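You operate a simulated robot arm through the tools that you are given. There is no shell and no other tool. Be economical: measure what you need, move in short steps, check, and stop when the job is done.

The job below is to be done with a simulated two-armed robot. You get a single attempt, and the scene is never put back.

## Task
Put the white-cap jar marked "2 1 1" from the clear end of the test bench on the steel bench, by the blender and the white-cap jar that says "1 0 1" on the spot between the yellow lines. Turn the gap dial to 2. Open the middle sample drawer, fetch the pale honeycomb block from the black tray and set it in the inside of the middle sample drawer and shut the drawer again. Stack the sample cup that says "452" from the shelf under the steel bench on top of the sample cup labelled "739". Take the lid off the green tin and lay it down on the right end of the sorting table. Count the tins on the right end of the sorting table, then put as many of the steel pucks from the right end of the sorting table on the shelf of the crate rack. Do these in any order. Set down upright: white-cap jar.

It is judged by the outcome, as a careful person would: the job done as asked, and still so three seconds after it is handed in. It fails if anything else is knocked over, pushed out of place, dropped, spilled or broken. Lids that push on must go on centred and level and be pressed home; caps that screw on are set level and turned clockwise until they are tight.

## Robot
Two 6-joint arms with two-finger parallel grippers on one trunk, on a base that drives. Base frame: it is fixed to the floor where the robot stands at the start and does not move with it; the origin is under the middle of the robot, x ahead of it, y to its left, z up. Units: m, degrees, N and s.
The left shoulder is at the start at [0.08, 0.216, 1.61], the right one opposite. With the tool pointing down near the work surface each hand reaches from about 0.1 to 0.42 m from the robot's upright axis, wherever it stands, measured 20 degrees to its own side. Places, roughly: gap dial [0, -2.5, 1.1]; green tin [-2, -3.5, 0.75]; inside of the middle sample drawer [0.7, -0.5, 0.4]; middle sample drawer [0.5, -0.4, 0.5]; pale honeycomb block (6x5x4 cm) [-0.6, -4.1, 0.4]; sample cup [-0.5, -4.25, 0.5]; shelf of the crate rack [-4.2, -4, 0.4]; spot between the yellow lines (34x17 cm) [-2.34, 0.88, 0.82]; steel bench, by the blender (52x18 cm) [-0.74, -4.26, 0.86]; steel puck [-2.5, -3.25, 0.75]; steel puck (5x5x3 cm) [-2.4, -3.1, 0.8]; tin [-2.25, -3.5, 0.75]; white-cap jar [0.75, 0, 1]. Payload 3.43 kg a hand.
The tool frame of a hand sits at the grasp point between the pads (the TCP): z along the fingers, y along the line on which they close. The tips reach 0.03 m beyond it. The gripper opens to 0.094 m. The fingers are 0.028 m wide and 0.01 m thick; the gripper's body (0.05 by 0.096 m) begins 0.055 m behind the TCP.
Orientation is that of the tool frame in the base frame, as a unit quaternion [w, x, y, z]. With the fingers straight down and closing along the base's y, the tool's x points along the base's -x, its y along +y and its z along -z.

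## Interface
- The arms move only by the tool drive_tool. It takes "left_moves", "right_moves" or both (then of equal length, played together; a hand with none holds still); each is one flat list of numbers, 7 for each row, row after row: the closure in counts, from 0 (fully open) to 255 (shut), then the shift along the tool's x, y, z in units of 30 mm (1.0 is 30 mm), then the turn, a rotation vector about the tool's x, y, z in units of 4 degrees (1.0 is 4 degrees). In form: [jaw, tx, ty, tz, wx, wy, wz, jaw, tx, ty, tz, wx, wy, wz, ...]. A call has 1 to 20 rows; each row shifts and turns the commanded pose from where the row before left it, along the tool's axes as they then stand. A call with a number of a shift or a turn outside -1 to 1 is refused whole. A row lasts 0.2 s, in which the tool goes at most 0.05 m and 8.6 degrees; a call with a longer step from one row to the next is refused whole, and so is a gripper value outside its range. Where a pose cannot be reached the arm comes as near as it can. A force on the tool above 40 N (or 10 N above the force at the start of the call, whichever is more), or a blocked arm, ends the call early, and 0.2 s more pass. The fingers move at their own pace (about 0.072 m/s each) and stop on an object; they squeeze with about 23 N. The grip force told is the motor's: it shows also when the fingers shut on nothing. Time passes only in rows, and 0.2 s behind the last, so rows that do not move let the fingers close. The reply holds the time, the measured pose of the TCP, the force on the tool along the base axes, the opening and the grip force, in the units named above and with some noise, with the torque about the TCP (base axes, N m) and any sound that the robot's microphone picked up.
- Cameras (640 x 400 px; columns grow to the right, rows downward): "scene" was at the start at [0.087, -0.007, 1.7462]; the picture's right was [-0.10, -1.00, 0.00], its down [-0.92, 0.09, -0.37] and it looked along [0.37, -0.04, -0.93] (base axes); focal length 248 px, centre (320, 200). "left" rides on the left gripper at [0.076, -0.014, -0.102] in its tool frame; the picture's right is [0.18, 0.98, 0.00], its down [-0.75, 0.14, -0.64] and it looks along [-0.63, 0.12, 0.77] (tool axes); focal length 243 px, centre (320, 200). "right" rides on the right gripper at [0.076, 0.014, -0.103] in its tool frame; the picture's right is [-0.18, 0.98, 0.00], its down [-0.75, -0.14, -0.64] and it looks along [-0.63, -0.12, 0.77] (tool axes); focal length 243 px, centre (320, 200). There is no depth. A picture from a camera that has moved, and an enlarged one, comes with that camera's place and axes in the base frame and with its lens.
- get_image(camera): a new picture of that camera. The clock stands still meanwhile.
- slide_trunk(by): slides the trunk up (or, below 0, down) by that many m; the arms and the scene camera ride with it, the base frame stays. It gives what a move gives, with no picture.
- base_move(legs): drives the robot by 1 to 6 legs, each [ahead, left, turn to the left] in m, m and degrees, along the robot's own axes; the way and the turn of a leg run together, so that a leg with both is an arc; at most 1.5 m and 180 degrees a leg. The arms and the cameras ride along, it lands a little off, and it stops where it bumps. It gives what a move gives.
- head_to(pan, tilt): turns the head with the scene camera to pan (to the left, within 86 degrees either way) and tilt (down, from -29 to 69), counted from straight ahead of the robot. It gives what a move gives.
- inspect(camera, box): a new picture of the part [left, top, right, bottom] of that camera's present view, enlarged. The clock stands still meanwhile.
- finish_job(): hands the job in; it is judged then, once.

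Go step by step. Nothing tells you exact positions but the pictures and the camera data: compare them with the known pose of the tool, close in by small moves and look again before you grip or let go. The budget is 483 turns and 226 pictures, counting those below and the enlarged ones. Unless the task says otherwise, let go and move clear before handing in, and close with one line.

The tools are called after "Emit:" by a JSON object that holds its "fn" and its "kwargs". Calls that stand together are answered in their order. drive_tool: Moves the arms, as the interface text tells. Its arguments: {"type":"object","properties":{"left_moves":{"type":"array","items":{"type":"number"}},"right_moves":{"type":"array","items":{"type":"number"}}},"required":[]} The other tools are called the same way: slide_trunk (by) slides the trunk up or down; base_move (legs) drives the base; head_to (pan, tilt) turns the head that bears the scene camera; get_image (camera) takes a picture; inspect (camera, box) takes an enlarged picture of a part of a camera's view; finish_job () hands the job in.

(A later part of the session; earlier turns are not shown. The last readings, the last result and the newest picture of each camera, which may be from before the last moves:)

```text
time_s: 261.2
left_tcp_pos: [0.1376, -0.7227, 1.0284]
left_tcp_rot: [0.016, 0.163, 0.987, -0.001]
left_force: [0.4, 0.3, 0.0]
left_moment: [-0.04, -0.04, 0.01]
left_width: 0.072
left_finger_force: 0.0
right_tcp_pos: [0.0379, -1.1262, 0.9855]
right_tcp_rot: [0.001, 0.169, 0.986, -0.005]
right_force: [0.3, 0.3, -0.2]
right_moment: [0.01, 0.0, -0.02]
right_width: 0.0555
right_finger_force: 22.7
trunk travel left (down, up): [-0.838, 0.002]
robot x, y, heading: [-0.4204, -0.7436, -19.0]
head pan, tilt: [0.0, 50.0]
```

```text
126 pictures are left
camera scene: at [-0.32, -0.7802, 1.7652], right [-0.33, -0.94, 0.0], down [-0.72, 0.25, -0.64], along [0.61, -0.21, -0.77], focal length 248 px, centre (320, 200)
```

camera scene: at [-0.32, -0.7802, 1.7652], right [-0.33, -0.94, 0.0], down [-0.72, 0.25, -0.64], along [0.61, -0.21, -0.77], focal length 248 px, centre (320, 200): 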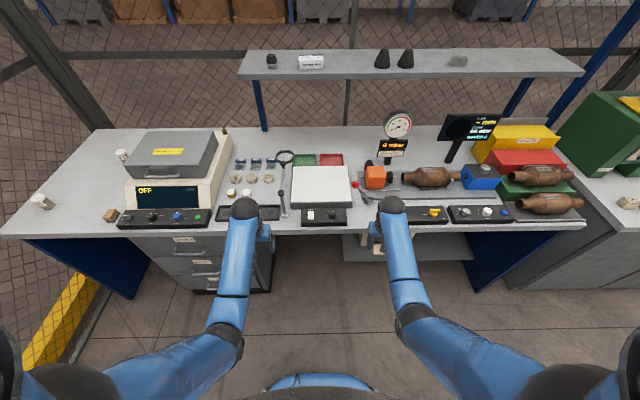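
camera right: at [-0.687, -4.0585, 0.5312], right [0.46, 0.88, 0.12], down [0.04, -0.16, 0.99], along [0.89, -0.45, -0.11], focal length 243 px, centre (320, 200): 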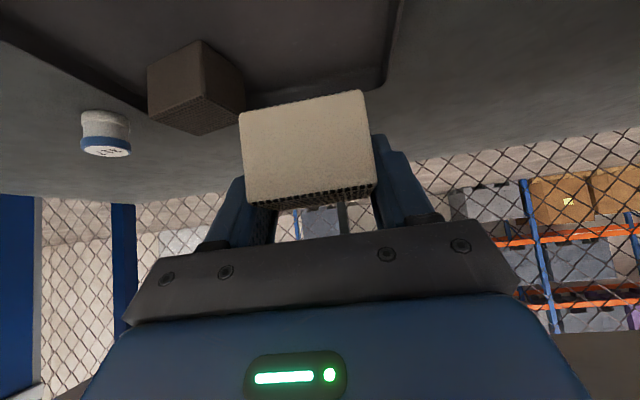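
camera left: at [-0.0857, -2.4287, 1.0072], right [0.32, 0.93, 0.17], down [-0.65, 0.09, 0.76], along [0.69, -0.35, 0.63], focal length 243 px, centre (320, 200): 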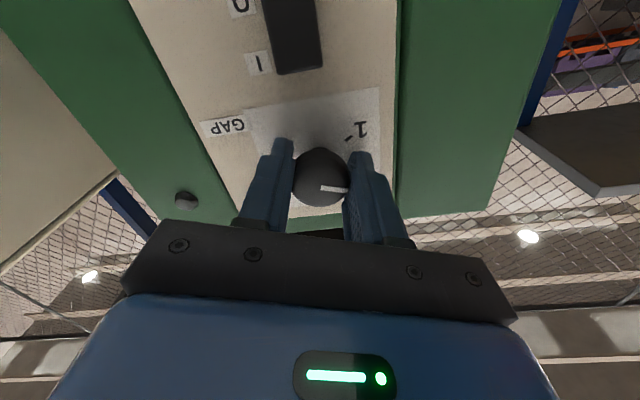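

Emit:
{"fn": "base_move", "kwargs": {"legs": [[-0.02, 0.46, 0]]}}

Emit:
{"fn": "slide_trunk", "kwargs": {"by": -0.4}}

Emit:
{"fn": "head_to", "kwargs": {"pan": 15, "tilt": 45}}

Emit:
{"fn": "get_image", "kwargs": {"camera": "scene"}}

```text
time_s: 264.0
left_tcp_pos: [0.2711, -0.2772, 1.028]
left_tcp_rot: [0.017, 0.164, 0.986, -0.001]
left_force: [0.4, -0.5, 0.6]
left_moment: [0.02, 0.02, 0.01]
left_width: 0.0719
left_finger_force: 0.1
right_tcp_pos: [0.171, -0.6801, 0.985]
right_tcp_rot: [0.0, 0.169, 0.986, -0.004]
right_force: [0.5, -0.3, -0.9]
right_moment: [-0.03, -0.01, -0.01]
right_width: 0.0553
right_finger_force: 23.0
trunk travel left (down, up): [-0.838, 0.002]
robot x, y, heading: [-0.2842, -0.2962, -19.2]
head pan, tilt: [0.0, 50.0]
```

```text
time_s: 267.8
left_tcp_pos: [0.2709, -0.2759, 0.6279]
left_tcp_rot: [0.017, 0.163, 0.987, -0.001]
left_force: [-0.2, -1.1, -0.8]
left_moment: [-0.01, 0.02, 0.0]
left_width: 0.0719
left_finger_force: 0.0
right_tcp_pos: [0.1695, -0.6796, 0.5845]
right_tcp_rot: [0.0, 0.169, 0.986, -0.004]
right_force: [-0.4, 0.3, -0.7]
right_moment: [-0.02, -0.03, 0.03]
right_width: 0.0553
right_finger_force: 23.3
trunk travel left (down, up): [-0.438, 0.402]
robot x, y, heading: [-0.2872, -0.2933, -19.2]
head pan, tilt: [0.0, 50.0]
```

```text
time_s: 268.6
left_tcp_pos: [0.2729, -0.276, 0.6281]
left_tcp_rot: [0.016, 0.163, 0.987, -0.002]
left_force: [0.0, 0.2, 0.3]
left_moment: [0.04, 0.02, 0.01]
left_width: 0.0719
left_finger_force: 0.1
right_tcp_pos: [0.1711, -0.6781, 0.5857]
right_tcp_rot: [0.0, 0.169, 0.986, -0.004]
right_force: [0.0, -0.2, 0.0]
right_moment: [0.0, -0.03, 0.01]
right_width: 0.0555
right_finger_force: 23.2
trunk travel left (down, up): [-0.438, 0.402]
robot x, y, heading: [-0.288, -0.2969, -19.0]
head pan, tilt: [15.0, 45.0]
```

```text
125 pictures are left
camera scene: at [-0.1776, -0.313, 1.3721], right [-0.07, -1.0, 0.0], down [-0.71, 0.05, -0.71], along [0.7, -0.05, -0.71], focal length 248 px, centre (320, 200)
```

scene: 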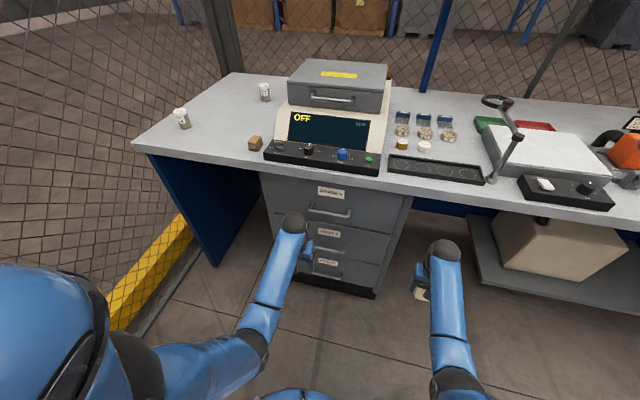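

Emit:
{"fn": "inspect", "kwargs": {"camera": "scene", "box": [250, 150, 430, 300]}}

Emit:
{"fn": "get_image", "kwargs": {"camera": "left"}}

```text
2.67 times, centred on (340, 225) of scene
camera zoom: at [-0.1776, -0.313, 1.3721], right [-0.07, -1.0, 0.0], down [-0.71, 0.05, -0.71], along [0.7, -0.05, -0.71], focal length 661 px, centre (267, 133)
```

zoom: 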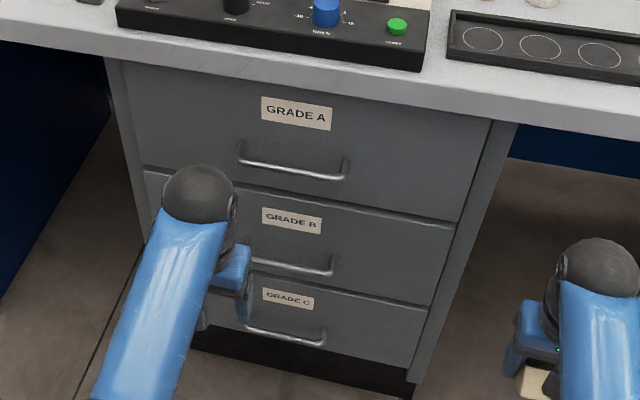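

```text
123 pictures are left
camera left: at [0.1916, -0.2646, 0.7276], right [0.14, 0.99, 0.0], down [0.74, -0.1, 0.67], along [0.66, -0.1, -0.74], focal length 243 px, centre (320, 200)
```

left: 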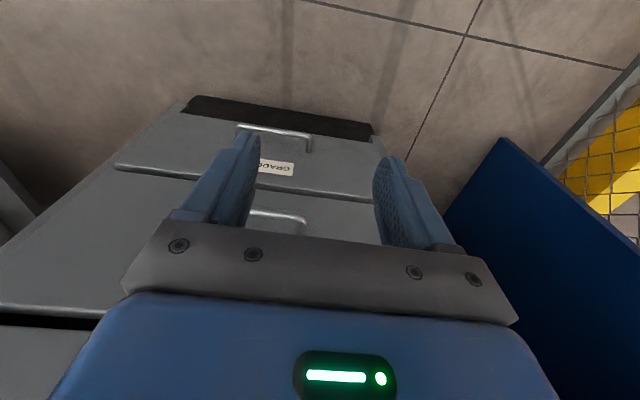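

Emit:
{"fn": "base_move", "kwargs": {"legs": [[-0.2, -0.195, 0]]}}

Emit:
{"fn": "drive_tool", "kwargs": {"left_moves": [60, -0.6, 0, 0, 0, -1, 0, 60, -0.6, 0, 0, 0, -1, 0, 60, -0.6, 0, 0, 0, -1, 0, 60, -0.6, 0, 0, 0, -1, 0, 60, -0.6, 0, 0, 0, -1, 0, 60, -0.6, 0, 0, 0, -1, 0, 60, -0.6, 0, 0, 0, -1, 0, 60, -0.6, 0, 0, 0, -1, 0, 60, -0.6, 0, 0, 0, -1, 0, 60, -0.6, 0, 0, 0, -1, 0, 60, -0.6, 0, 0, 0, -1, 0, 60, -0.6, 0, 0, 0, -1, 0, 60, -0.6, 0, 0, 0, -1, 0, 60, -0.6, 0, 0, 0, -1, 0, 60, -0.6, 0, 0, 0, -1, 0, 60, -0.6, 0, 0, 0, -1, 0, 60, -0.6, 0, 0, 0, -1, 0, 60, -0.6, 0, 0, 0, -1, 0, 60, -0.6, 0, 0, 0, -1, 0, 60, -0.6, 0, 0, 0, -1, 0]}}

Emit:
{"fn": "drive_tool", "kwargs": {"left_moves": [60, -0.6, 0, 0, 0, -1, 0, 60, -0.6, 0, 0, 0, -1, 0, 60, 0, 0, 0, 0, 0, 0]}}

Emit:
{"fn": "slide_trunk", "kwargs": {"by": -0.35}}

Emit:
{"fn": "get_image", "kwargs": {"camera": "left"}}

Emit:
{"fn": "get_image", "kwargs": {"camera": "scene"}}

```text
time_s: 270.5
left_tcp_pos: [0.0214, -0.3922, 0.6278]
left_tcp_rot: [0.017, 0.163, 0.987, -0.002]
left_force: [-1.0, 0.6, 0.0]
left_moment: [-0.01, -0.01, -0.01]
left_width: 0.0719
left_finger_force: 0.2
right_tcp_pos: [-0.0782, -0.7956, 0.5861]
right_tcp_rot: [0.001, 0.168, 0.986, -0.005]
right_force: [0.5, 0.7, -0.6]
right_moment: [0.02, 0.01, 0.0]
right_width: 0.0554
right_finger_force: 23.0
trunk travel left (down, up): [-0.438, 0.402]
robot x, y, heading: [-0.5355, -0.4099, -18.9]
head pan, tilt: [15.0, 45.0]
```

```text
time_s: 274.7
left_tcp_pos: [0.262, -0.4756, 0.8405]
left_tcp_rot: [0.648, 0.123, 0.744, -0.105]
left_force: [-0.5, -0.4, -0.1]
left_moment: [0.0, -0.01, -0.01]
left_width: 0.072
left_finger_force: 0.0
right_tcp_pos: [-0.0791, -0.7959, 0.5861]
right_tcp_rot: [0.001, 0.168, 0.986, -0.005]
right_force: [-0.6, -0.4, -0.2]
right_moment: [0.01, 0.01, 0.02]
right_width: 0.0556
right_finger_force: 23.0
trunk travel left (down, up): [-0.438, 0.402]
robot x, y, heading: [-0.5391, -0.4118, -19.2]
head pan, tilt: [15.0, 45.0]
```

```text
time_s: 275.5
left_tcp_pos: [0.2646, -0.4757, 0.8763]
left_tcp_rot: [0.698, 0.115, 0.698, -0.113]
left_force: [0.7, -0.2, -0.3]
left_moment: [-0.01, 0.01, 0.0]
left_width: 0.0718
left_finger_force: 0.1
right_tcp_pos: [-0.0788, -0.7959, 0.5858]
right_tcp_rot: [0.0, 0.168, 0.986, -0.004]
right_force: [0.3, 0.8, -1.7]
right_moment: [0.01, -0.02, 0.0]
right_width: 0.0553
right_finger_force: 22.4
trunk travel left (down, up): [-0.438, 0.402]
robot x, y, heading: [-0.5379, -0.4172, -18.9]
head pan, tilt: [15.0, 45.0]
```

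```text
time_s: 278.9
left_tcp_pos: [0.2657, -0.4772, 0.5262]
left_tcp_rot: [0.697, 0.116, 0.698, -0.113]
left_force: [0.5, -0.4, 0.6]
left_moment: [-0.02, 0.02, 0.01]
left_width: 0.0719
left_finger_force: 0.1
right_tcp_pos: [-0.0782, -0.7957, 0.2365]
right_tcp_rot: [0.0, 0.168, 0.986, -0.004]
right_force: [-0.3, -0.3, 0.4]
right_moment: [0.03, -0.01, 0.05]
right_width: 0.0554
right_finger_force: 23.2
trunk travel left (down, up): [-0.088, 0.752]
robot x, y, heading: [-0.5372, -0.415, -19.1]
head pan, tilt: [15.0, 45.0]
```

```text
122 pictures are left
camera left: at [0.1629, -0.4569, 0.4501], right [0.31, 0.93, -0.18], down [-0.56, 0.34, 0.75], along [0.76, -0.14, 0.63], focal length 243 px, centre (320, 200)
```

left: 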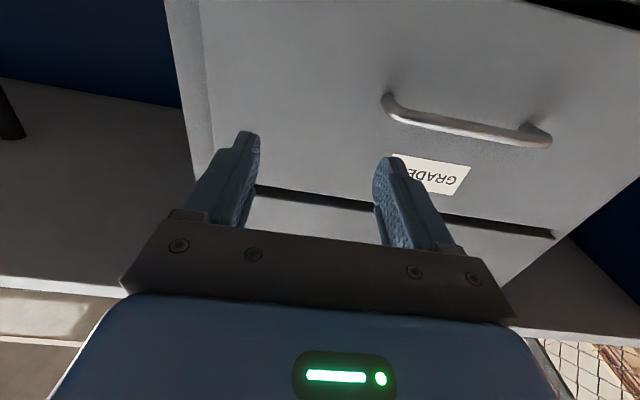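

```text
121 pictures are left
camera scene: at [-0.4285, -0.4309, 1.0222], right [-0.07, -1.0, 0.0], down [-0.71, 0.05, -0.71], along [0.71, -0.05, -0.71], focal length 248 px, centre (320, 200)
```

scene: 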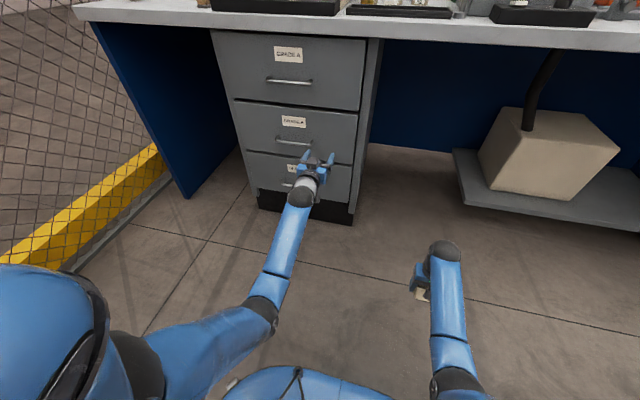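

Emit:
{"fn": "drive_tool", "kwargs": {"left_moves": [60, 0, 0, 0, 0, 0, 1, 60, 0, 0, 0, 0, 0, 1, 60, 0, 0, 0, 0, 0, 1, 60, 0, 0, 0, 0, 0, 1, 60, 0, 0, 0, 0, 0, 1, 60, 0, 0, 0, 0, 0, 1, 60, 0, 0, 0, 0, 0, 1, 60, 0, 0, 0, 0, 0, 1, 60, 0, 0, 0, 0, 0, 1, 60, 0, 0, 0, 0, 0, 1, 60, 0, 0, 0, 0, 0, 1, 60, 0, 0, 0, 0, 0, 1, 60, 0, 0, 0, 0, 0, 1, 60, 0, 0, 0, 0, 0, 1, 60, 0, 0, 0, 0, 0, 1, 60, 0, 0, 0, 0, 0, 1, 60, 0, 0, 0, 0, 0, 1, 60, 0, 0, 0, 0, 0, 1, 60, 0, 0, 0, 0, 0, 1, 60, 0, 0, 0, 0, 0, 1]}}

Emit:
{"fn": "drive_tool", "kwargs": {"left_moves": [60, 0.7, 0, 0, 0, 0, 1, 60, 0.7, -0.2, 0, 0, 0, 1, 60, 0.7, -0.2, 0, 0, 0, 0.5, 60, 0, 0, 0, 0, 0, 0]}}

Emit:
{"fn": "base_move", "kwargs": {"legs": [[0.02, 0.07, 0]]}}

Emit:
{"fn": "get_image", "kwargs": {"camera": "left"}}

```text
time_s: 283.1
left_tcp_pos: [0.2646, -0.475, 0.5264]
left_tcp_rot: [0.607, 0.537, 0.46, 0.361]
left_force: [-0.8, 0.2, 0.4]
left_moment: [-0.01, 0.01, 0.0]
left_width: 0.0721
left_finger_force: 0.0
right_tcp_pos: [-0.0776, -0.7959, 0.2351]
right_tcp_rot: [0.0, 0.167, 0.986, -0.005]
right_force: [0.6, 0.3, -0.2]
right_moment: [-0.01, 0.01, -0.06]
right_width: 0.0557
right_finger_force: 23.1
trunk travel left (down, up): [-0.088, 0.752]
robot x, y, heading: [-0.5365, -0.4115, -19.2]
head pan, tilt: [15.0, 45.0]
```

```text
time_s: 284.1
left_tcp_pos: [0.2845, -0.4175, 0.5065]
left_tcp_rot: [0.574, 0.576, 0.411, 0.413]
left_force: [0.6, -0.3, -0.4]
left_moment: [0.02, 0.0, 0.0]
left_width: 0.0718
left_finger_force: 0.1
right_tcp_pos: [-0.0796, -0.796, 0.2357]
right_tcp_rot: [0.0, 0.169, 0.986, -0.005]
right_force: [0.1, -0.1, 0.3]
right_moment: [0.0, -0.03, -0.01]
right_width: 0.0557
right_finger_force: 23.0
trunk travel left (down, up): [-0.088, 0.752]
robot x, y, heading: [-0.5373, -0.414, -19.2]
head pan, tilt: [15.0, 45.0]
```

```text
time_s: 285.2
left_tcp_pos: [0.3267, -0.3577, 0.5074]
left_tcp_rot: [0.574, 0.575, 0.412, 0.413]
left_force: [0.3, 0.0, 0.9]
left_moment: [-0.01, 0.01, -0.05]
left_width: 0.0718
left_finger_force: 0.1
right_tcp_pos: [-0.0376, -0.7351, 0.2361]
right_tcp_rot: [0.0, 0.168, 0.986, -0.004]
right_force: [-0.4, -0.4, -0.9]
right_moment: [0.01, 0.01, -0.01]
right_width: 0.0555
right_finger_force: 23.1
trunk travel left (down, up): [-0.088, 0.752]
robot x, y, heading: [-0.4946, -0.3527, -18.9]
head pan, tilt: [15.0, 45.0]
```

```text
120 pictures are left
camera left: at [0.253, -0.2534, 0.4931], right [0.06, 0.17, 0.98], down [-0.85, -0.51, 0.14], along [0.52, -0.84, 0.12], focal length 243 px, centre (320, 200)
```

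left: 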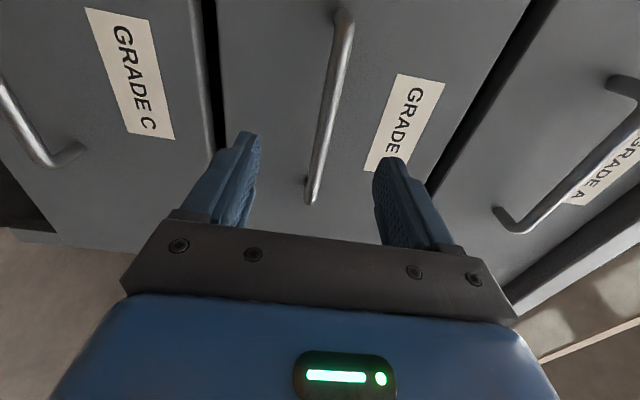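

Emit:
{"fn": "drive_tool", "kwargs": {"left_moves": [60, 0, 0.22, 0.9, 0, 0, 0, 60, 0, 0, 0.9, 0, 0, 0, 60, 0, 0, 0.7, 0, 0, 0, 60, 0, 0, 0, 0, 0, 0]}}

Emit:
{"fn": "get_image", "kwargs": {"camera": "left"}}

```text
time_s: 286.2
left_tcp_pos: [0.395, -0.3811, 0.5155]
left_tcp_rot: [0.574, 0.575, 0.411, 0.413]
left_force: [-22.0, 2.9, -1.4]
left_moment: [-0.2, -0.41, 0.22]
left_width: 0.071
left_finger_force: 0.0
right_tcp_pos: [-0.0366, -0.7354, 0.2361]
right_tcp_rot: [0.001, 0.167, 0.986, -0.005]
right_force: [0.1, -0.2, -0.3]
right_moment: [0.0, -0.02, -0.02]
right_width: 0.0556
right_finger_force: 23.1
trunk travel left (down, up): [-0.088, 0.752]
robot x, y, heading: [-0.4952, -0.3555, -19.1]
head pan, tilt: [15.0, 45.0]
```

```text
119 pictures are left
camera left: at [0.3228, -0.2773, 0.5009], right [0.06, 0.17, 0.98], down [-0.85, -0.51, 0.14], along [0.52, -0.84, 0.12], focal length 243 px, centre (320, 200)
```

left: 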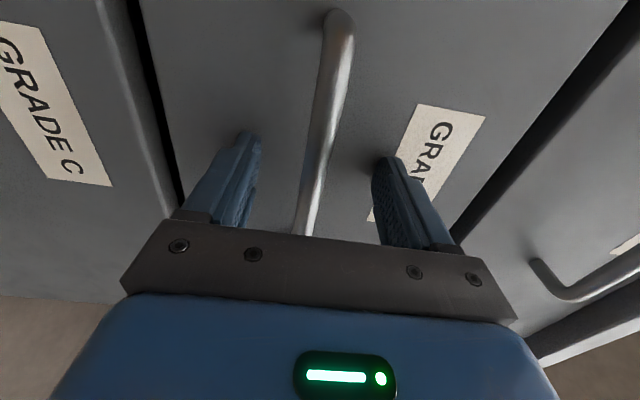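

Emit:
{"fn": "drive_tool", "kwargs": {"left_moves": [60, 0, 0, -0.2, 0, 0, 0, 255, 0, 0, 0, 0, 0, 0, 255, 0, 0, 0, 0, 0, 0, 255, 0, 0, 0, 0, 0, 0, 255, 0, 0, 0, 0, 0, 0, 255, 0, 0, 0, 0, 0, 0]}}

Emit:
{"fn": "get_image", "kwargs": {"camera": "left"}}

```text
time_s: 287.6
left_tcp_pos: [0.3918, -0.3807, 0.5104]
left_tcp_rot: [0.572, 0.577, 0.413, 0.412]
left_force: [-0.7, -0.3, -14.2]
left_moment: [-0.15, 0.07, -0.16]
left_width: 0.0163
left_finger_force: 45.1
right_tcp_pos: [-0.0377, -0.7361, 0.2334]
right_tcp_rot: [-0.001, 0.168, 0.986, -0.004]
right_force: [0.2, 0.6, -0.7]
right_moment: [-0.04, 0.0, 0.0]
right_width: 0.0554
right_finger_force: 22.9
trunk travel left (down, up): [-0.088, 0.752]
robot x, y, heading: [-0.4962, -0.3535, -18.8]
head pan, tilt: [15.0, 45.0]
```

```text
118 pictures are left
camera left: at [0.3187, -0.2761, 0.4965], right [0.07, 0.17, 0.98], down [-0.85, -0.51, 0.14], along [0.52, -0.84, 0.11], focal length 243 px, centre (320, 200)
```

left: 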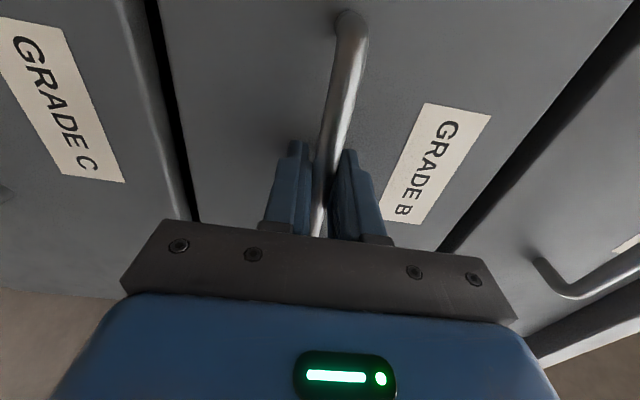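

Emit:
{"fn": "drive_tool", "kwargs": {"left_moves": [255, 0, -0.15, 0, 0, 0, 0, 255, 0, 0, 0, 0, 0, 0]}}

Emit:
{"fn": "base_move", "kwargs": {"legs": [[-0.12, 0, 0]]}}

Emit:
{"fn": "get_image", "kwargs": {"camera": "scene"}}

```text
time_s: 288.2
left_tcp_pos: [0.3926, -0.3808, 0.509]
left_tcp_rot: [0.574, 0.575, 0.412, 0.412]
left_force: [-3.1, 0.0, -7.0]
left_moment: [-0.18, 0.06, -0.21]
left_width: 0.0163
left_finger_force: 45.1
right_tcp_pos: [-0.0373, -0.7353, 0.2352]
right_tcp_rot: [0.001, 0.168, 0.986, -0.004]
right_force: [-0.3, -0.4, -0.1]
right_moment: [-0.03, -0.03, -0.02]
right_width: 0.0557
right_finger_force: 22.8
trunk travel left (down, up): [-0.088, 0.752]
robot x, y, heading: [-0.4993, -0.3592, -19.0]
head pan, tilt: [15.0, 45.0]
```

```text
time_s: 289.4
left_tcp_pos: [0.2767, -0.3426, 0.5097]
left_tcp_rot: [0.573, 0.576, 0.411, 0.412]
left_force: [-2.7, -13.6, -2.3]
left_moment: [-0.19, 0.06, -0.23]
left_width: 0.0166
left_finger_force: 45.1
right_tcp_pos: [-0.1508, -0.698, 0.2365]
right_tcp_rot: [0.0, 0.168, 0.986, -0.003]
right_force: [-0.6, -0.2, 0.1]
right_moment: [-0.01, 0.01, 0.0]
right_width: 0.0553
right_finger_force: 23.1
trunk travel left (down, up): [-0.088, 0.752]
robot x, y, heading: [-0.6072, -0.3152, -19.0]
head pan, tilt: [15.0, 45.0]
```

```text
117 pictures are left
camera scene: at [-0.5005, -0.3331, 1.0222], right [-0.07, -1.0, 0.0], down [-0.71, 0.05, -0.71], along [0.71, -0.05, -0.71], focal length 248 px, centre (320, 200)
```

scene: 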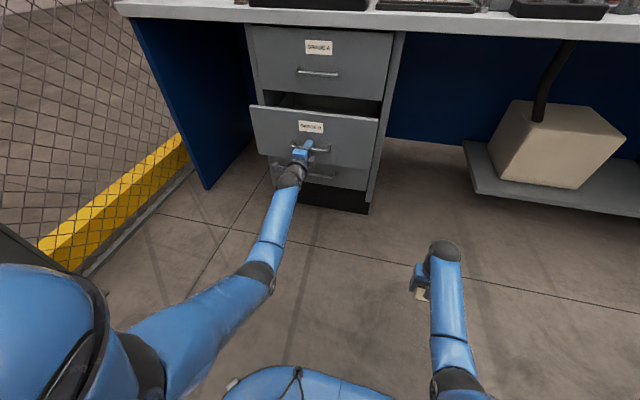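

Emit:
{"fn": "base_move", "kwargs": {"legs": [[-0.13, -0.015, 0]]}}

Emit:
{"fn": "get_image", "kwargs": {"camera": "scene"}}

```text
time_s: 290.7
left_tcp_pos: [0.1523, -0.3018, 0.5099]
left_tcp_rot: [0.573, 0.572, 0.415, 0.415]
left_force: [13.2, 36.7, 1.7]
left_moment: [0.01, -0.04, -0.23]
left_width: 0.0163
left_finger_force: 45.4
right_tcp_pos: [-0.2755, -0.6664, 0.2367]
right_tcp_rot: [0.001, 0.166, 0.986, -0.005]
right_force: [-0.1, 1.9, -0.3]
right_moment: [0.02, 0.0, 0.0]
right_width: 0.0554
right_finger_force: 22.9
trunk travel left (down, up): [-0.088, 0.752]
robot x, y, heading: [-0.7382, -0.2858, -18.7]
head pan, tilt: [15.0, 45.0]
```

```text
116 pictures are left
camera scene: at [-0.6277, -0.3007, 1.0222], right [-0.07, -1.0, 0.0], down [-0.71, 0.04, -0.71], along [0.71, -0.05, -0.71], focal length 248 px, centre (320, 200)
```

scene: 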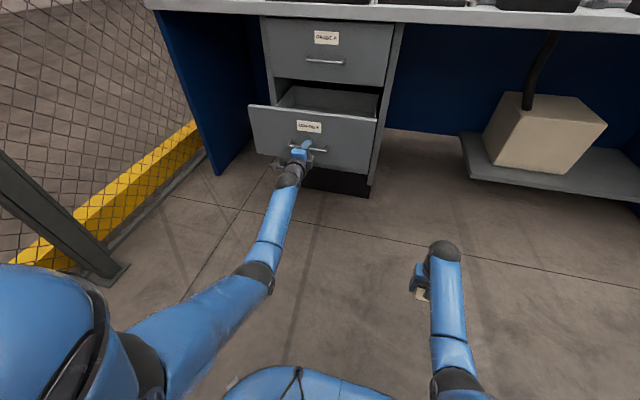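

Emit:
{"fn": "drive_tool", "kwargs": {"left_moves": [180, 0, 0, 0, 0, 0, 0, 60, 0, 0, 0, 0, 0, 0, 60, 0, 0, 0, 0, 0, 0, 60, 0, 0, -0.8, 0, 0, 0, 60, 0, 0, -0.8, 0, 0, 0, 60, 0, 0, -0.8, 0, 0, 0]}}

Emit:
{"fn": "slide_trunk", "kwargs": {"by": 0.4}}

Emit:
{"fn": "drive_tool", "kwargs": {"left_moves": [60, 0, -0.6, 0, 1, 0, 0, 60, 0, -0.6, 0, 1, 0, 0, 60, 0, -0.6, 0, 1, 0, 0, 60, 0, -0.6, 0, 1, 0, 0, 60, 0, -0.6, 0, 1, 0, 0, 60, 0, -0.6, 0, 1, 0, 0, 60, 0, -0.6, 0, 1, 0, 0, 60, 0, -0.6, 0, 1, 0, 0, 60, 0, -0.6, 0, 1, 0, 0, 60, 0, -0.6, 0, 1, 0, 0, 60, 0, -0.6, 0, 1, 0, 0, 60, 0, -0.6, 0, 1, 0, 0, 60, 0, -0.6, 0, 1, 0, 0, 60, 0, -0.6, 0, 1, 0, 0, 60, 0, -0.6, 0, 1, 0, 0, 60, 0, -0.6, 0, 1, 0, 0, 60, 0, -0.6, 0, 1, 0, 0, 60, 0, -0.6, 0, 1, 0, 0, 60, 0, -0.6, 0, 1, 0, 0, 60, 0, -0.6, 0, 1, 0, 0]}}

Emit:
{"fn": "get_image", "kwargs": {"camera": "scene"}}

```text
time_s: 292.1
left_tcp_pos: [0.0836, -0.2815, 0.5102]
left_tcp_rot: [0.571, 0.573, 0.415, 0.417]
left_force: [0.6, -1.1, -0.2]
left_moment: [0.04, 0.01, 0.0]
left_width: 0.0722
left_finger_force: 0.1
right_tcp_pos: [-0.2772, -0.6657, 0.2358]
right_tcp_rot: [0.001, 0.166, 0.986, -0.004]
right_force: [0.3, -0.1, -0.3]
right_moment: [0.01, -0.03, -0.02]
right_width: 0.0555
right_finger_force: 22.8
trunk travel left (down, up): [-0.088, 0.752]
robot x, y, heading: [-0.7357, -0.2865, -18.6]
head pan, tilt: [15.0, 45.0]
```

```text
time_s: 295.9
left_tcp_pos: [0.0843, -0.2817, 0.909]
left_tcp_rot: [0.571, 0.573, 0.414, 0.417]
left_force: [1.3, 0.1, -0.3]
left_moment: [0.02, -0.01, 0.01]
left_width: 0.072
left_finger_force: 0.0
right_tcp_pos: [-0.2759, -0.6659, 0.6365]
right_tcp_rot: [0.0, 0.166, 0.986, -0.005]
right_force: [-0.5, -1.0, -1.5]
right_moment: [0.0, -0.01, -0.02]
right_width: 0.0555
right_finger_force: 23.2
trunk travel left (down, up): [-0.488, 0.352]
robot x, y, heading: [-0.7413, -0.2874, -18.9]
head pan, tilt: [15.0, 45.0]
```

```text
time_s: 300.1
left_tcp_pos: [-0.109, -0.2159, 0.6474]
left_tcp_rot: [0.069, 0.806, 0.585, 0.052]
left_force: [0.3, -0.8, -0.2]
left_moment: [0.01, 0.0, 0.01]
left_width: 0.072
left_finger_force: 0.0
right_tcp_pos: [-0.2765, -0.6658, 0.6361]
right_tcp_rot: [0.0, 0.166, 0.986, -0.005]
right_force: [0.1, 0.0, -1.3]
right_moment: [-0.02, 0.02, 0.04]
right_width: 0.0557
right_finger_force: 23.5
trunk travel left (down, up): [-0.488, 0.352]
robot x, y, heading: [-0.7356, -0.2904, -19.0]
head pan, tilt: [15.0, 45.0]
```

```text
115 pictures are left
camera scene: at [-0.628, -0.3033, 1.4221], right [-0.07, -1.0, 0.0], down [-0.71, 0.05, -0.71], along [0.71, -0.05, -0.71], focal length 248 px, centre (320, 200)
```

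scene: 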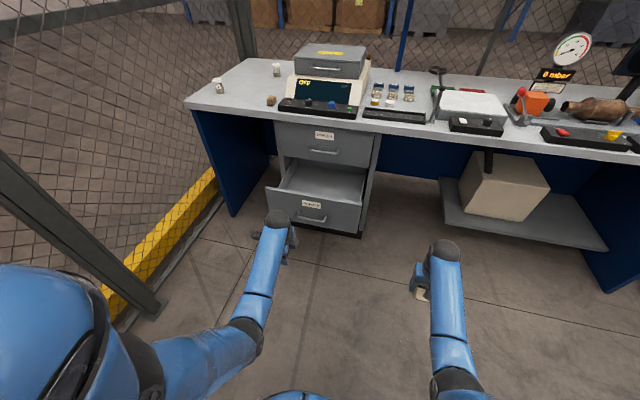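

Emit:
{"fn": "slide_trunk", "kwargs": {"by": 0.12}}

Emit:
{"fn": "base_move", "kwargs": {"legs": [[0.4, 0.1, 0], [0.0, 0.38, 0]]}}

Emit:
{"fn": "head_to", "kwargs": {"pan": -10, "tilt": 60}}

Emit:
{"fn": "get_image", "kwargs": {"camera": "scene"}}

Emit:
{"fn": "get_image", "kwargs": {"camera": "right"}}

```text
time_s: 301.6
left_tcp_pos: [-0.1089, -0.2176, 0.7678]
left_tcp_rot: [0.069, 0.806, 0.585, 0.053]
left_force: [0.0, 0.6, -0.5]
left_moment: [0.0, 0.01, 0.02]
left_width: 0.0719
left_finger_force: 0.2
right_tcp_pos: [-0.2764, -0.6671, 0.7551]
right_tcp_rot: [0.001, 0.167, 0.986, -0.004]
right_force: [-0.3, 0.4, -0.5]
right_moment: [-0.02, -0.02, -0.01]
right_width: 0.0555
right_finger_force: 23.4
trunk travel left (down, up): [-0.608, 0.232]
robot x, y, heading: [-0.7329, -0.2872, -19.1]
head pan, tilt: [15.0, 45.0]
```

```text
time_s: 306.1
left_tcp_pos: [0.4228, 0.0988, 0.7684]
left_tcp_rot: [0.07, 0.807, 0.584, 0.052]
left_force: [-0.3, -0.1, 0.6]
left_moment: [0.01, 0.0, -0.02]
left_width: 0.072
left_finger_force: 0.1
right_tcp_pos: [0.2535, -0.3477, 0.756]
right_tcp_rot: [0.001, 0.166, 0.986, -0.004]
right_force: [-0.2, -0.1, 0.0]
right_moment: [-0.01, -0.02, 0.03]
right_width: 0.0555
right_finger_force: 22.9
trunk travel left (down, up): [-0.608, 0.232]
robot x, y, heading: [-0.2041, 0.0342, -18.8]
head pan, tilt: [15.0, 45.0]
```

```text
time_s: 307.0
left_tcp_pos: [0.422, 0.1019, 0.769]
left_tcp_rot: [0.07, 0.806, 0.585, 0.051]
left_force: [0.1, 0.5, 0.1]
left_moment: [-0.04, -0.03, -0.02]
left_width: 0.0719
left_finger_force: 0.0
right_tcp_pos: [0.254, -0.347, 0.7559]
right_tcp_rot: [0.0, 0.167, 0.986, -0.003]
right_force: [-0.2, -0.4, -0.9]
right_moment: [0.01, -0.02, -0.01]
right_width: 0.0555
right_finger_force: 22.9
trunk travel left (down, up): [-0.608, 0.232]
robot x, y, heading: [-0.2078, 0.0329, -18.9]
head pan, tilt: [-10.0, 60.0]
```

```text
114 pictures are left
camera scene: at [-0.1194, -0.01, 1.5227], right [-0.48, -0.88, 0.0], down [-0.76, 0.42, -0.5], along [0.44, -0.24, -0.87], focal length 248 px, centre (320, 200)
```

scene: 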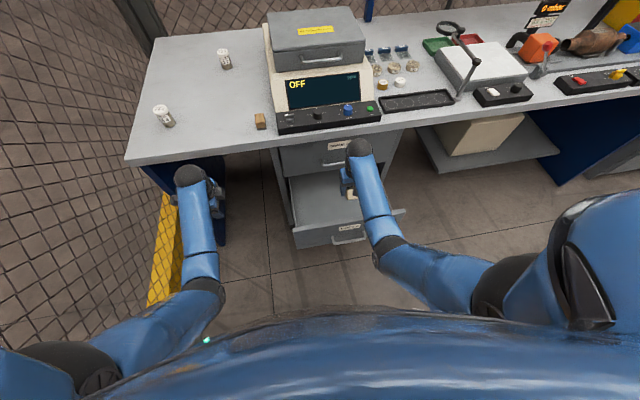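

```text
113 pictures are left
camera right: at [0.1875, -0.3069, 0.8584], right [0.5, 0.87, -0.01], down [0.67, -0.38, 0.65], along [0.56, -0.33, -0.76], focal length 243 px, centre (320, 200)
```

right: 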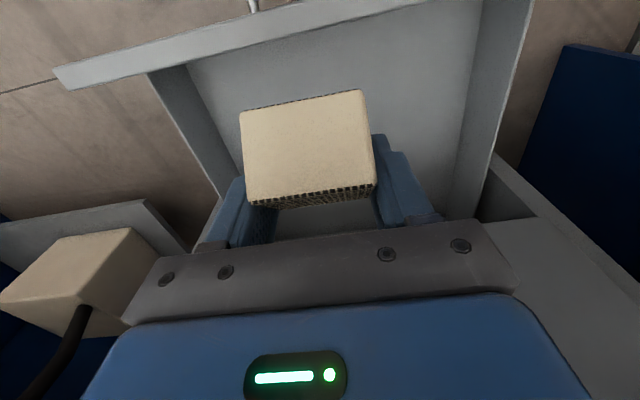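

Emit:
{"fn": "drive_tool", "kwargs": {"right_moves": [255, 0, 0, 0, 0, 0, -1, 255, 0, 0, 0, 0, 0, -1, 255, 0, 0, 0, 0, 0, -1, 255, 0, 0, 0, 0, 0, -1, 255, 0, 0, 0, 0, 0, -1, 255, 0, 0, 0, 0, 0, -1, 255, 0, 0, 0, 0, 0, -1, 255, 0, 0, 0, 0, 0, -1, 255, 0, 0, 0, 0, 0, -1, 255, 0, 0, 0, 0, 0, -1, 255, 0, 0, 0, 0, 0, -1, 255, 0, 0, 0, 0, 0, -1, 255, 0, 0, 0, 0, 0, -1, 255, 0, 0, 0, 0, 0, -1, 255, 0, 0, 0, 0, 0, -1, 255, 0, 0, 0, 0, 0, -1, 255, 0, 0, 0, 0, 0, -1, 255, 0, 0, 0, 0, 0, -1, 255, 0, 0, 0, 0, 0, -1, 255, 0, 0, 0, 0, 0, -1]}}

Emit:
{"fn": "drive_tool", "kwargs": {"right_moves": [255, 0, 0, 0, 0, 0, -1, 255, 0, 0, 0, 0, 0, -1, 255, 0, 0, 0, 0, 0, -0.5, 255, -0.6, 0, 0, 0, -1, 0, 255, -0.6, 0, 0, 0, -1, 0, 255, -0.6, 0, 0, 0, -1, 0, 255, -0.6, 0, 0, 0, -1, 0, 255, -0.6, 0, 0, 0, -1, 0, 255, -0.6, 0, 0, 0, -1, 0, 255, -0.6, 0, 0, 0, -1, 0, 255, -0.6, 0, 0, 0, -1, 0, 255, -0.6, 0, 0, 0, -1, 0, 255, -0.6, 0, 0, 0, -1, 0, 255, -0.6, 0, 0, 0, -1, 0]}}

Emit:
{"fn": "get_image", "kwargs": {"camera": "scene"}}

Emit:
{"fn": "get_image", "kwargs": {"camera": "right"}}

```text
time_s: 311.2
left_tcp_pos: [0.4221, 0.1009, 0.7685]
left_tcp_rot: [0.07, 0.807, 0.584, 0.052]
left_force: [-0.2, 0.8, 0.0]
left_moment: [0.0, 0.02, -0.02]
left_width: 0.072
left_finger_force: 0.0
right_tcp_pos: [0.2547, -0.3477, 0.7562]
right_tcp_rot: [-0.002, -0.507, 0.862, -0.003]
right_force: [-1.2, 0.3, -0.3]
right_moment: [0.01, -0.02, 0.03]
right_width: 0.0556
right_finger_force: 23.0
trunk travel left (down, up): [-0.608, 0.232]
robot x, y, heading: [-0.2079, 0.0314, -18.8]
head pan, tilt: [-10.0, 60.0]
```

```text
time_s: 314.2
left_tcp_pos: [0.4211, 0.1006, 0.7682]
left_tcp_rot: [0.069, 0.806, 0.585, 0.051]
left_force: [-0.2, 0.1, 0.0]
left_moment: [0.03, -0.01, 0.01]
left_width: 0.0718
left_finger_force: 0.1
right_tcp_pos: [0.3144, -0.1751, 0.8211]
right_tcp_rot: [0.304, -0.538, 0.757, 0.214]
right_force: [-0.7, -0.3, 0.1]
right_moment: [0.02, 0.01, 0.01]
right_width: 0.0554
right_finger_force: 23.4
trunk travel left (down, up): [-0.608, 0.232]
robot x, y, heading: [-0.2062, 0.0354, -18.9]
head pan, tilt: [-10.0, 60.0]
```

```text
112 pictures are left
camera scene: at [-0.1194, -0.0099, 1.5227], right [-0.48, -0.88, 0.0], down [-0.76, 0.42, -0.5], along [0.44, -0.24, -0.87], focal length 248 px, centre (320, 200)
```

scene: 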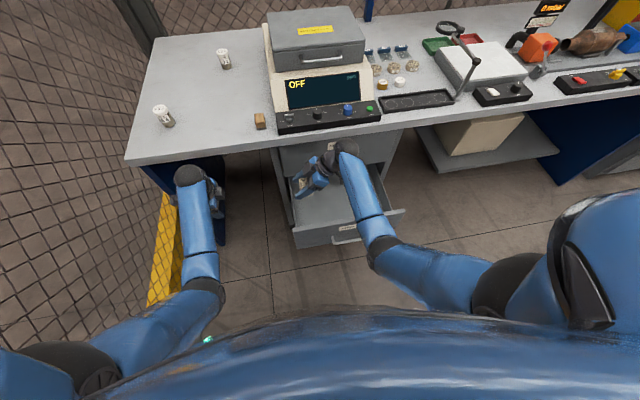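

```text
111 pictures are left
camera right: at [0.2595, -0.2885, 0.8428], right [-0.88, 0.45, 0.12], down [0.17, 0.05, 0.98], along [0.44, 0.89, -0.12], focal length 243 px, centre (320, 200)
```

right: 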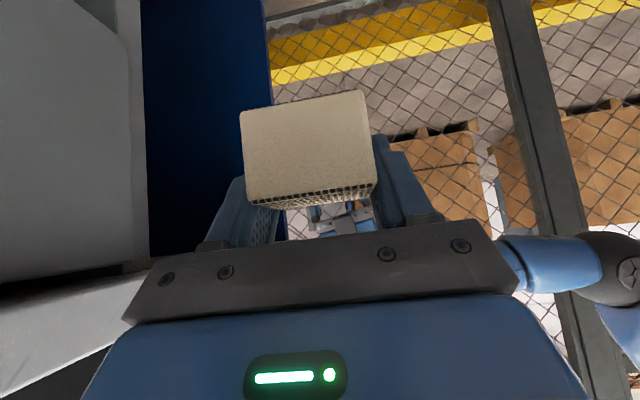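

Emit:
{"fn": "base_move", "kwargs": {"legs": [[0.02, -0.135, 0]]}}

Emit:
{"fn": "slide_trunk", "kwargs": {"by": -0.16}}

Emit:
{"fn": "get_image", "kwargs": {"camera": "right"}}

Emit:
{"fn": "get_image", "kwargs": {"camera": "scene"}}

Emit:
{"fn": "get_image", "kwargs": {"camera": "left"}}

```text
time_s: 315.6
left_tcp_pos: [0.3984, -0.0313, 0.7681]
left_tcp_rot: [0.07, 0.806, 0.585, 0.052]
left_force: [0.5, -0.3, 0.5]
left_moment: [-0.01, -0.01, -0.03]
left_width: 0.0721
left_finger_force: 0.0
right_tcp_pos: [0.2902, -0.3069, 0.8208]
right_tcp_rot: [0.302, -0.539, 0.757, 0.213]
right_force: [1.0, -0.1, -0.4]
right_moment: [-0.01, 0.02, 0.01]
right_width: 0.0553
right_finger_force: 22.8
trunk travel left (down, up): [-0.608, 0.232]
robot x, y, heading: [-0.2337, -0.0982, -19.2]
head pan, tilt: [-10.0, 60.0]
```

```text
time_s: 317.4
left_tcp_pos: [0.3979, -0.0298, 0.6087]
left_tcp_rot: [0.07, 0.807, 0.584, 0.052]
left_force: [0.4, -0.1, -0.3]
left_moment: [-0.02, 0.03, -0.02]
left_width: 0.072
left_finger_force: 0.1
right_tcp_pos: [0.2901, -0.3075, 0.6608]
right_tcp_rot: [0.303, -0.539, 0.756, 0.215]
right_force: [0.2, 0.4, 0.0]
right_moment: [0.0, 0.0, 0.01]
right_width: 0.0556
right_finger_force: 23.4
trunk travel left (down, up): [-0.448, 0.392]
robot x, y, heading: [-0.233, -0.0987, -19.0]
head pan, tilt: [-10.0, 60.0]
```

```text
110 pictures are left
camera right: at [0.2352, -0.4206, 0.6829], right [-0.88, 0.45, 0.12], down [0.17, 0.05, 0.98], along [0.44, 0.89, -0.12], focal length 243 px, centre (320, 200)
```

right: 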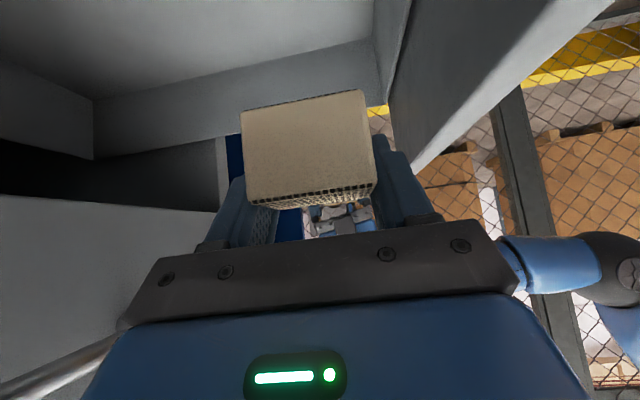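

```text
109 pictures are left
camera scene: at [-0.1437, -0.1421, 1.3627], right [-0.48, -0.88, 0.0], down [-0.76, 0.42, -0.5], along [0.44, -0.24, -0.87], focal length 248 px, centre (320, 200)
```

scene: 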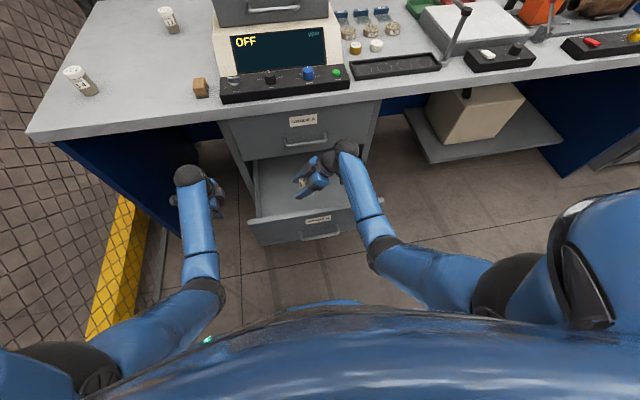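

```text
108 pictures are left
camera left: at [0.3903, 0.0504, 0.7068], right [0.98, -0.13, 0.17], down [-0.21, -0.73, 0.65], along [0.04, -0.68, -0.74], focal length 243 px, centre (320, 200)
```

left: 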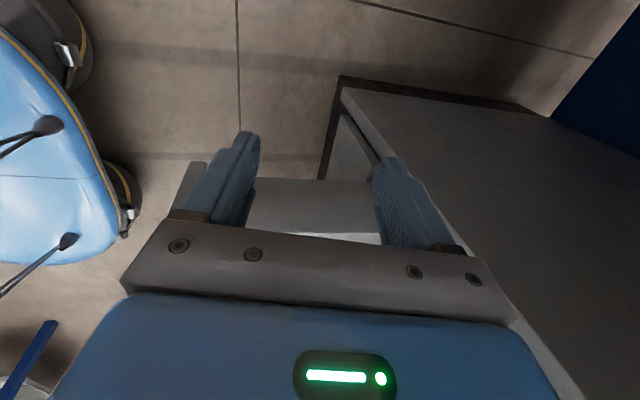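

Emit:
{"fn": "slide_trunk", "kwargs": {"by": -0.08}}

Emit:
{"fn": "get_image", "kwargs": {"camera": "right"}}

Emit:
{"fn": "inspect", "kwargs": {"camera": "scene", "box": [220, 110, 400, 260]}}

```text
time_s: 318.6
left_tcp_pos: [0.3973, -0.0305, 0.5271]
left_tcp_rot: [0.07, 0.807, 0.584, 0.053]
left_force: [-0.8, -0.2, 0.5]
left_moment: [-0.02, -0.01, -0.02]
left_width: 0.0717
left_finger_force: 0.0
right_tcp_pos: [0.2897, -0.3069, 0.5828]
right_tcp_rot: [0.303, -0.539, 0.756, 0.214]
right_force: [0.0, 0.1, -0.4]
right_moment: [-0.02, 0.0, 0.0]
right_width: 0.0557
right_finger_force: 22.7
trunk travel left (down, up): [-0.368, 0.472]
robot x, y, heading: [-0.2298, -0.1011, -18.9]
head pan, tilt: [-10.0, 60.0]
```

```text
107 pictures are left
camera right: at [0.2352, -0.4205, 0.6029], right [-0.88, 0.45, 0.12], down [0.17, 0.05, 0.98], along [0.44, 0.89, -0.12], focal length 243 px, centre (320, 200)
```

right: 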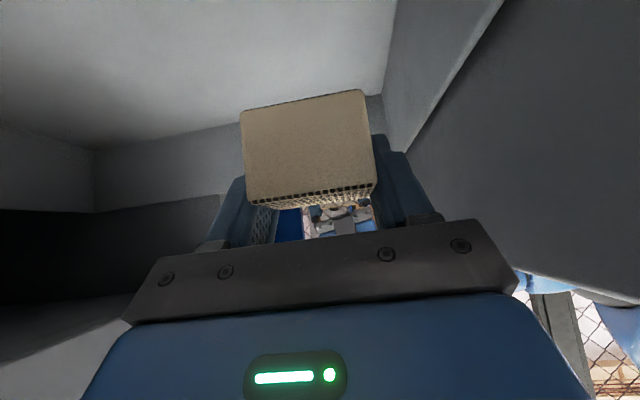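

```text
2.67 times, centred on (310, 185) of scene
camera zoom: at [-0.1438, -0.142, 1.2827], right [-0.48, -0.88, 0.0], down [-0.76, 0.42, -0.5], along [0.44, -0.24, -0.87], focal length 661 px, centre (347, 240)
```

zoom: 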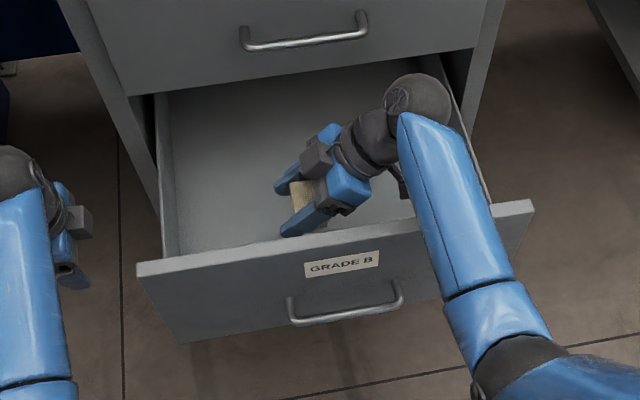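

Emit:
{"fn": "base_move", "kwargs": {"legs": [[0.03, 0, 0]]}}

Emit:
{"fn": "slide_trunk", "kwargs": {"by": -0.08}}

Emit:
{"fn": "get_image", "kwargs": {"camera": "right"}}

Emit:
{"fn": "inspect", "kwargs": {"camera": "scene", "box": [220, 110, 400, 260]}}

```text
time_s: 319.4
left_tcp_pos: [0.4253, -0.0389, 0.5288]
left_tcp_rot: [0.069, 0.806, 0.585, 0.052]
left_force: [0.1, 0.2, 0.0]
left_moment: [0.0, 0.0, -0.04]
left_width: 0.0719
left_finger_force: 0.0
right_tcp_pos: [0.3186, -0.3174, 0.5808]
right_tcp_rot: [0.302, -0.539, 0.757, 0.213]
right_force: [0.2, 0.3, 0.1]
right_moment: [0.03, -0.01, -0.03]
right_width: 0.0557
right_finger_force: 22.9
trunk travel left (down, up): [-0.368, 0.472]
robot x, y, heading: [-0.2032, -0.1079, -18.8]
head pan, tilt: [-10.0, 60.0]
```

```text
time_s: 320.6
left_tcp_pos: [0.4176, -0.0395, 0.4652]
left_tcp_rot: [0.081, 0.807, 0.582, 0.056]
left_force: [-0.2, 1.0, -1.2]
left_moment: [0.01, 0.03, 0.01]
left_width: 0.0719
left_finger_force: 0.0
right_tcp_pos: [0.3304, -0.3204, 0.5537]
right_tcp_rot: [0.333, -0.551, 0.746, 0.173]
right_force: [0.4, -0.5, 0.1]
right_moment: [0.03, -0.01, -0.02]
right_width: 0.0557
right_finger_force: 22.7
trunk travel left (down, up): [-0.288, 0.552]
robot x, y, heading: [-0.2046, -0.1088, -18.8]
head pan, tilt: [-10.0, 60.0]
```

```text
105 pictures are left
camera right: at [0.2724, -0.4339, 0.5747], right [-0.89, 0.46, 0.02], down [0.07, 0.09, 0.99], along [0.45, 0.89, -0.11], focal length 243 px, centre (320, 200)
```

right: 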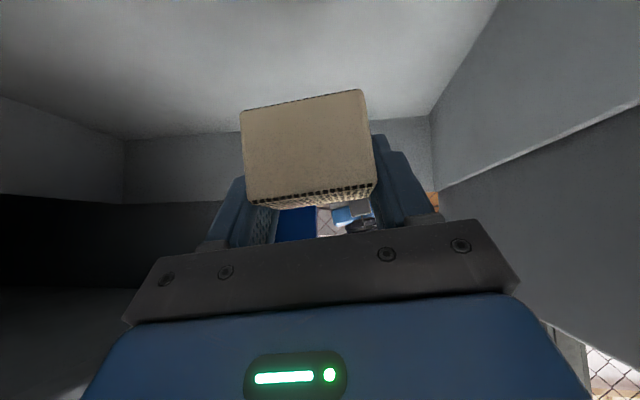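

```text
2.67 times, centred on (310, 185) of scene
camera zoom: at [-0.1404, -0.1387, 1.2091], right [-0.49, -0.87, 0.0], down [-0.75, 0.41, -0.52], along [0.46, -0.25, -0.85], focal length 661 px, centre (347, 240)
```

zoom: 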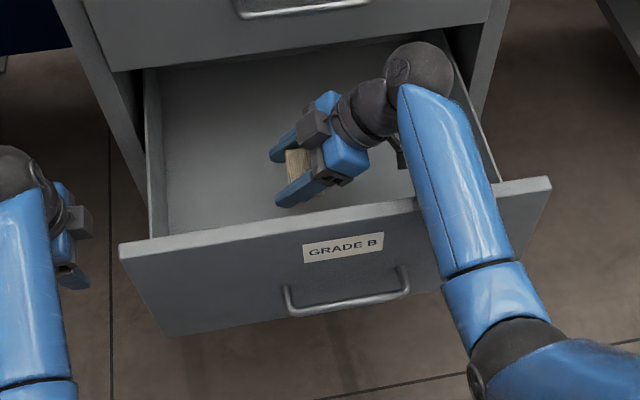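

The right forearm is touching the drawer front; I'll raise the trunk right away.

Emit:
{"fn": "slide_trunk", "kwargs": {"by": 0.1}}

Emit:
{"fn": "inspect", "kwargs": {"camera": "scene", "box": [220, 110, 400, 260]}}

```text
time_s: 321.9
left_tcp_pos: [0.4254, -0.0404, 0.548]
left_tcp_rot: [0.07, 0.806, 0.585, 0.052]
left_force: [-0.1, 0.6, 0.0]
left_moment: [-0.03, -0.02, 0.01]
left_width: 0.0721
left_finger_force: 0.1
right_tcp_pos: [0.3165, -0.3155, 0.5998]
right_tcp_rot: [0.303, -0.538, 0.757, 0.214]
right_force: [0.7, -0.5, -0.9]
right_moment: [-0.01, 0.0, -0.01]
right_width: 0.0557
right_finger_force: 23.5
trunk travel left (down, up): [-0.388, 0.452]
robot x, y, heading: [-0.2007, -0.1061, -19.0]
head pan, tilt: [-10.0, 60.0]
```

```text
2.67 times, centred on (310, 185) of scene
camera zoom: at [-0.1159, -0.1511, 1.3024], right [-0.48, -0.88, 0.0], down [-0.76, 0.42, -0.5], along [0.44, -0.24, -0.87], focal length 661 px, centre (347, 240)
```

zoom: 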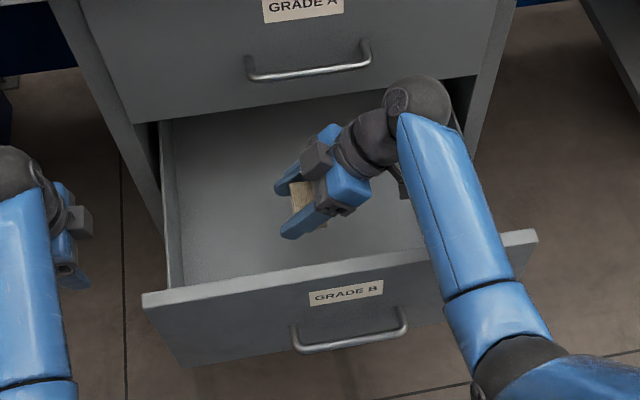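

Emit:
{"fn": "drive_tool", "kwargs": {"right_moves": [255, 0.6, 0, 0.63, 0, 0, 0, 255, 0.6, 0, 0.63, 0, 0, 0, 255, 0.6, 0, 0.63, 0, 0, 0, 255, 0, 0, 0, 0, 0, 0]}}

Emit:
{"fn": "get_image", "kwargs": {"camera": "right"}}

Emit:
{"fn": "inspect", "kwargs": {"camera": "scene", "box": [220, 110, 400, 260]}}

```text
time_s: 322.9
left_tcp_pos: [0.4258, -0.0413, 0.5481]
left_tcp_rot: [0.071, 0.806, 0.585, 0.052]
left_force: [0.0, -0.3, 0.0]
left_moment: [0.02, -0.04, -0.03]
left_width: 0.0718
left_finger_force: 0.1
right_tcp_pos: [0.317, -0.3168, 0.5221]
right_tcp_rot: [0.303, -0.539, 0.757, 0.213]
right_force: [-0.8, 0.3, -0.9]
right_moment: [-0.02, 0.0, 0.0]
right_width: 0.0554
right_finger_force: 23.0
trunk travel left (down, up): [-0.388, 0.452]
robot x, y, heading: [-0.2057, -0.1075, -19.0]
head pan, tilt: [-10.0, 60.0]
```

```text
102 pictures are left
camera right: at [0.2633, -0.4298, 0.544], right [-0.88, 0.45, 0.12], down [0.16, 0.05, 0.98], along [0.44, 0.89, -0.12], focal length 243 px, centre (320, 200)
```

right: 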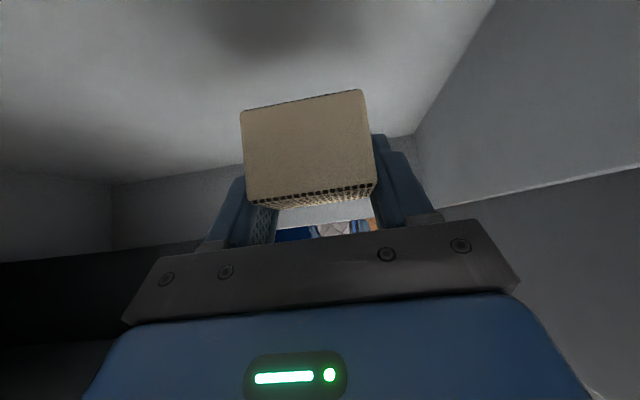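

```text
2.67 times, centred on (310, 185) of scene
camera zoom: at [-0.1162, -0.1514, 1.3027], right [-0.48, -0.88, 0.0], down [-0.76, 0.42, -0.5], along [0.44, -0.24, -0.87], focal length 661 px, centre (347, 240)
```

zoom: 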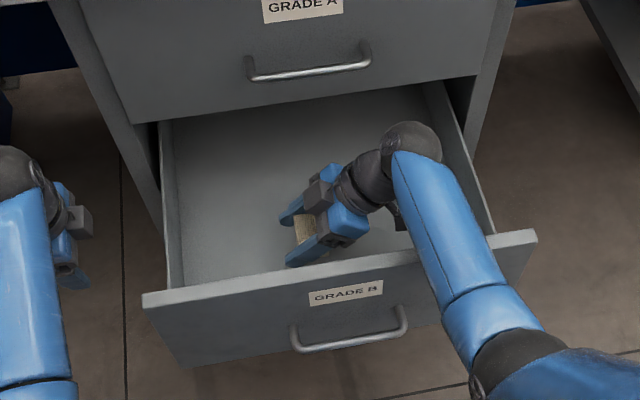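

Emit:
{"fn": "drive_tool", "kwargs": {"right_moves": [255, 0.5, 0, 0.52, 0, 0, 0, 255, 0.3, 0, 0.31, 0, 0, 0, 255, 0, 0, 0, 0, 0, 0]}}

Emit:
{"fn": "get_image", "kwargs": {"camera": "right"}}

```text
time_s: 323.7
left_tcp_pos: [0.4213, -0.0386, 0.5531]
left_tcp_rot: [0.073, 0.807, 0.584, 0.053]
left_force: [0.4, 0.5, 0.0]
left_moment: [0.01, 0.01, -0.01]
left_width: 0.0721
left_finger_force: 0.0
right_tcp_pos: [0.3212, -0.319, 0.4987]
right_tcp_rot: [0.308, -0.542, 0.754, 0.206]
right_force: [0.2, 0.0, 0.4]
right_moment: [0.02, -0.01, 0.0]
right_width: 0.0553
right_finger_force: 23.4
trunk travel left (down, up): [-0.388, 0.452]
robot x, y, heading: [-0.2025, -0.1086, -19.0]
head pan, tilt: [-10.0, 60.0]
```

```text
100 pictures are left
camera right: at [0.2655, -0.4312, 0.5203], right [-0.89, 0.45, 0.1], down [0.15, 0.06, 0.99], along [0.44, 0.89, -0.12], focal length 243 px, centre (320, 200)
```

right: 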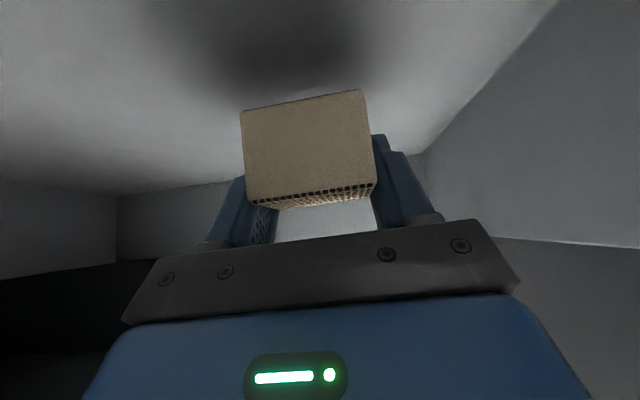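

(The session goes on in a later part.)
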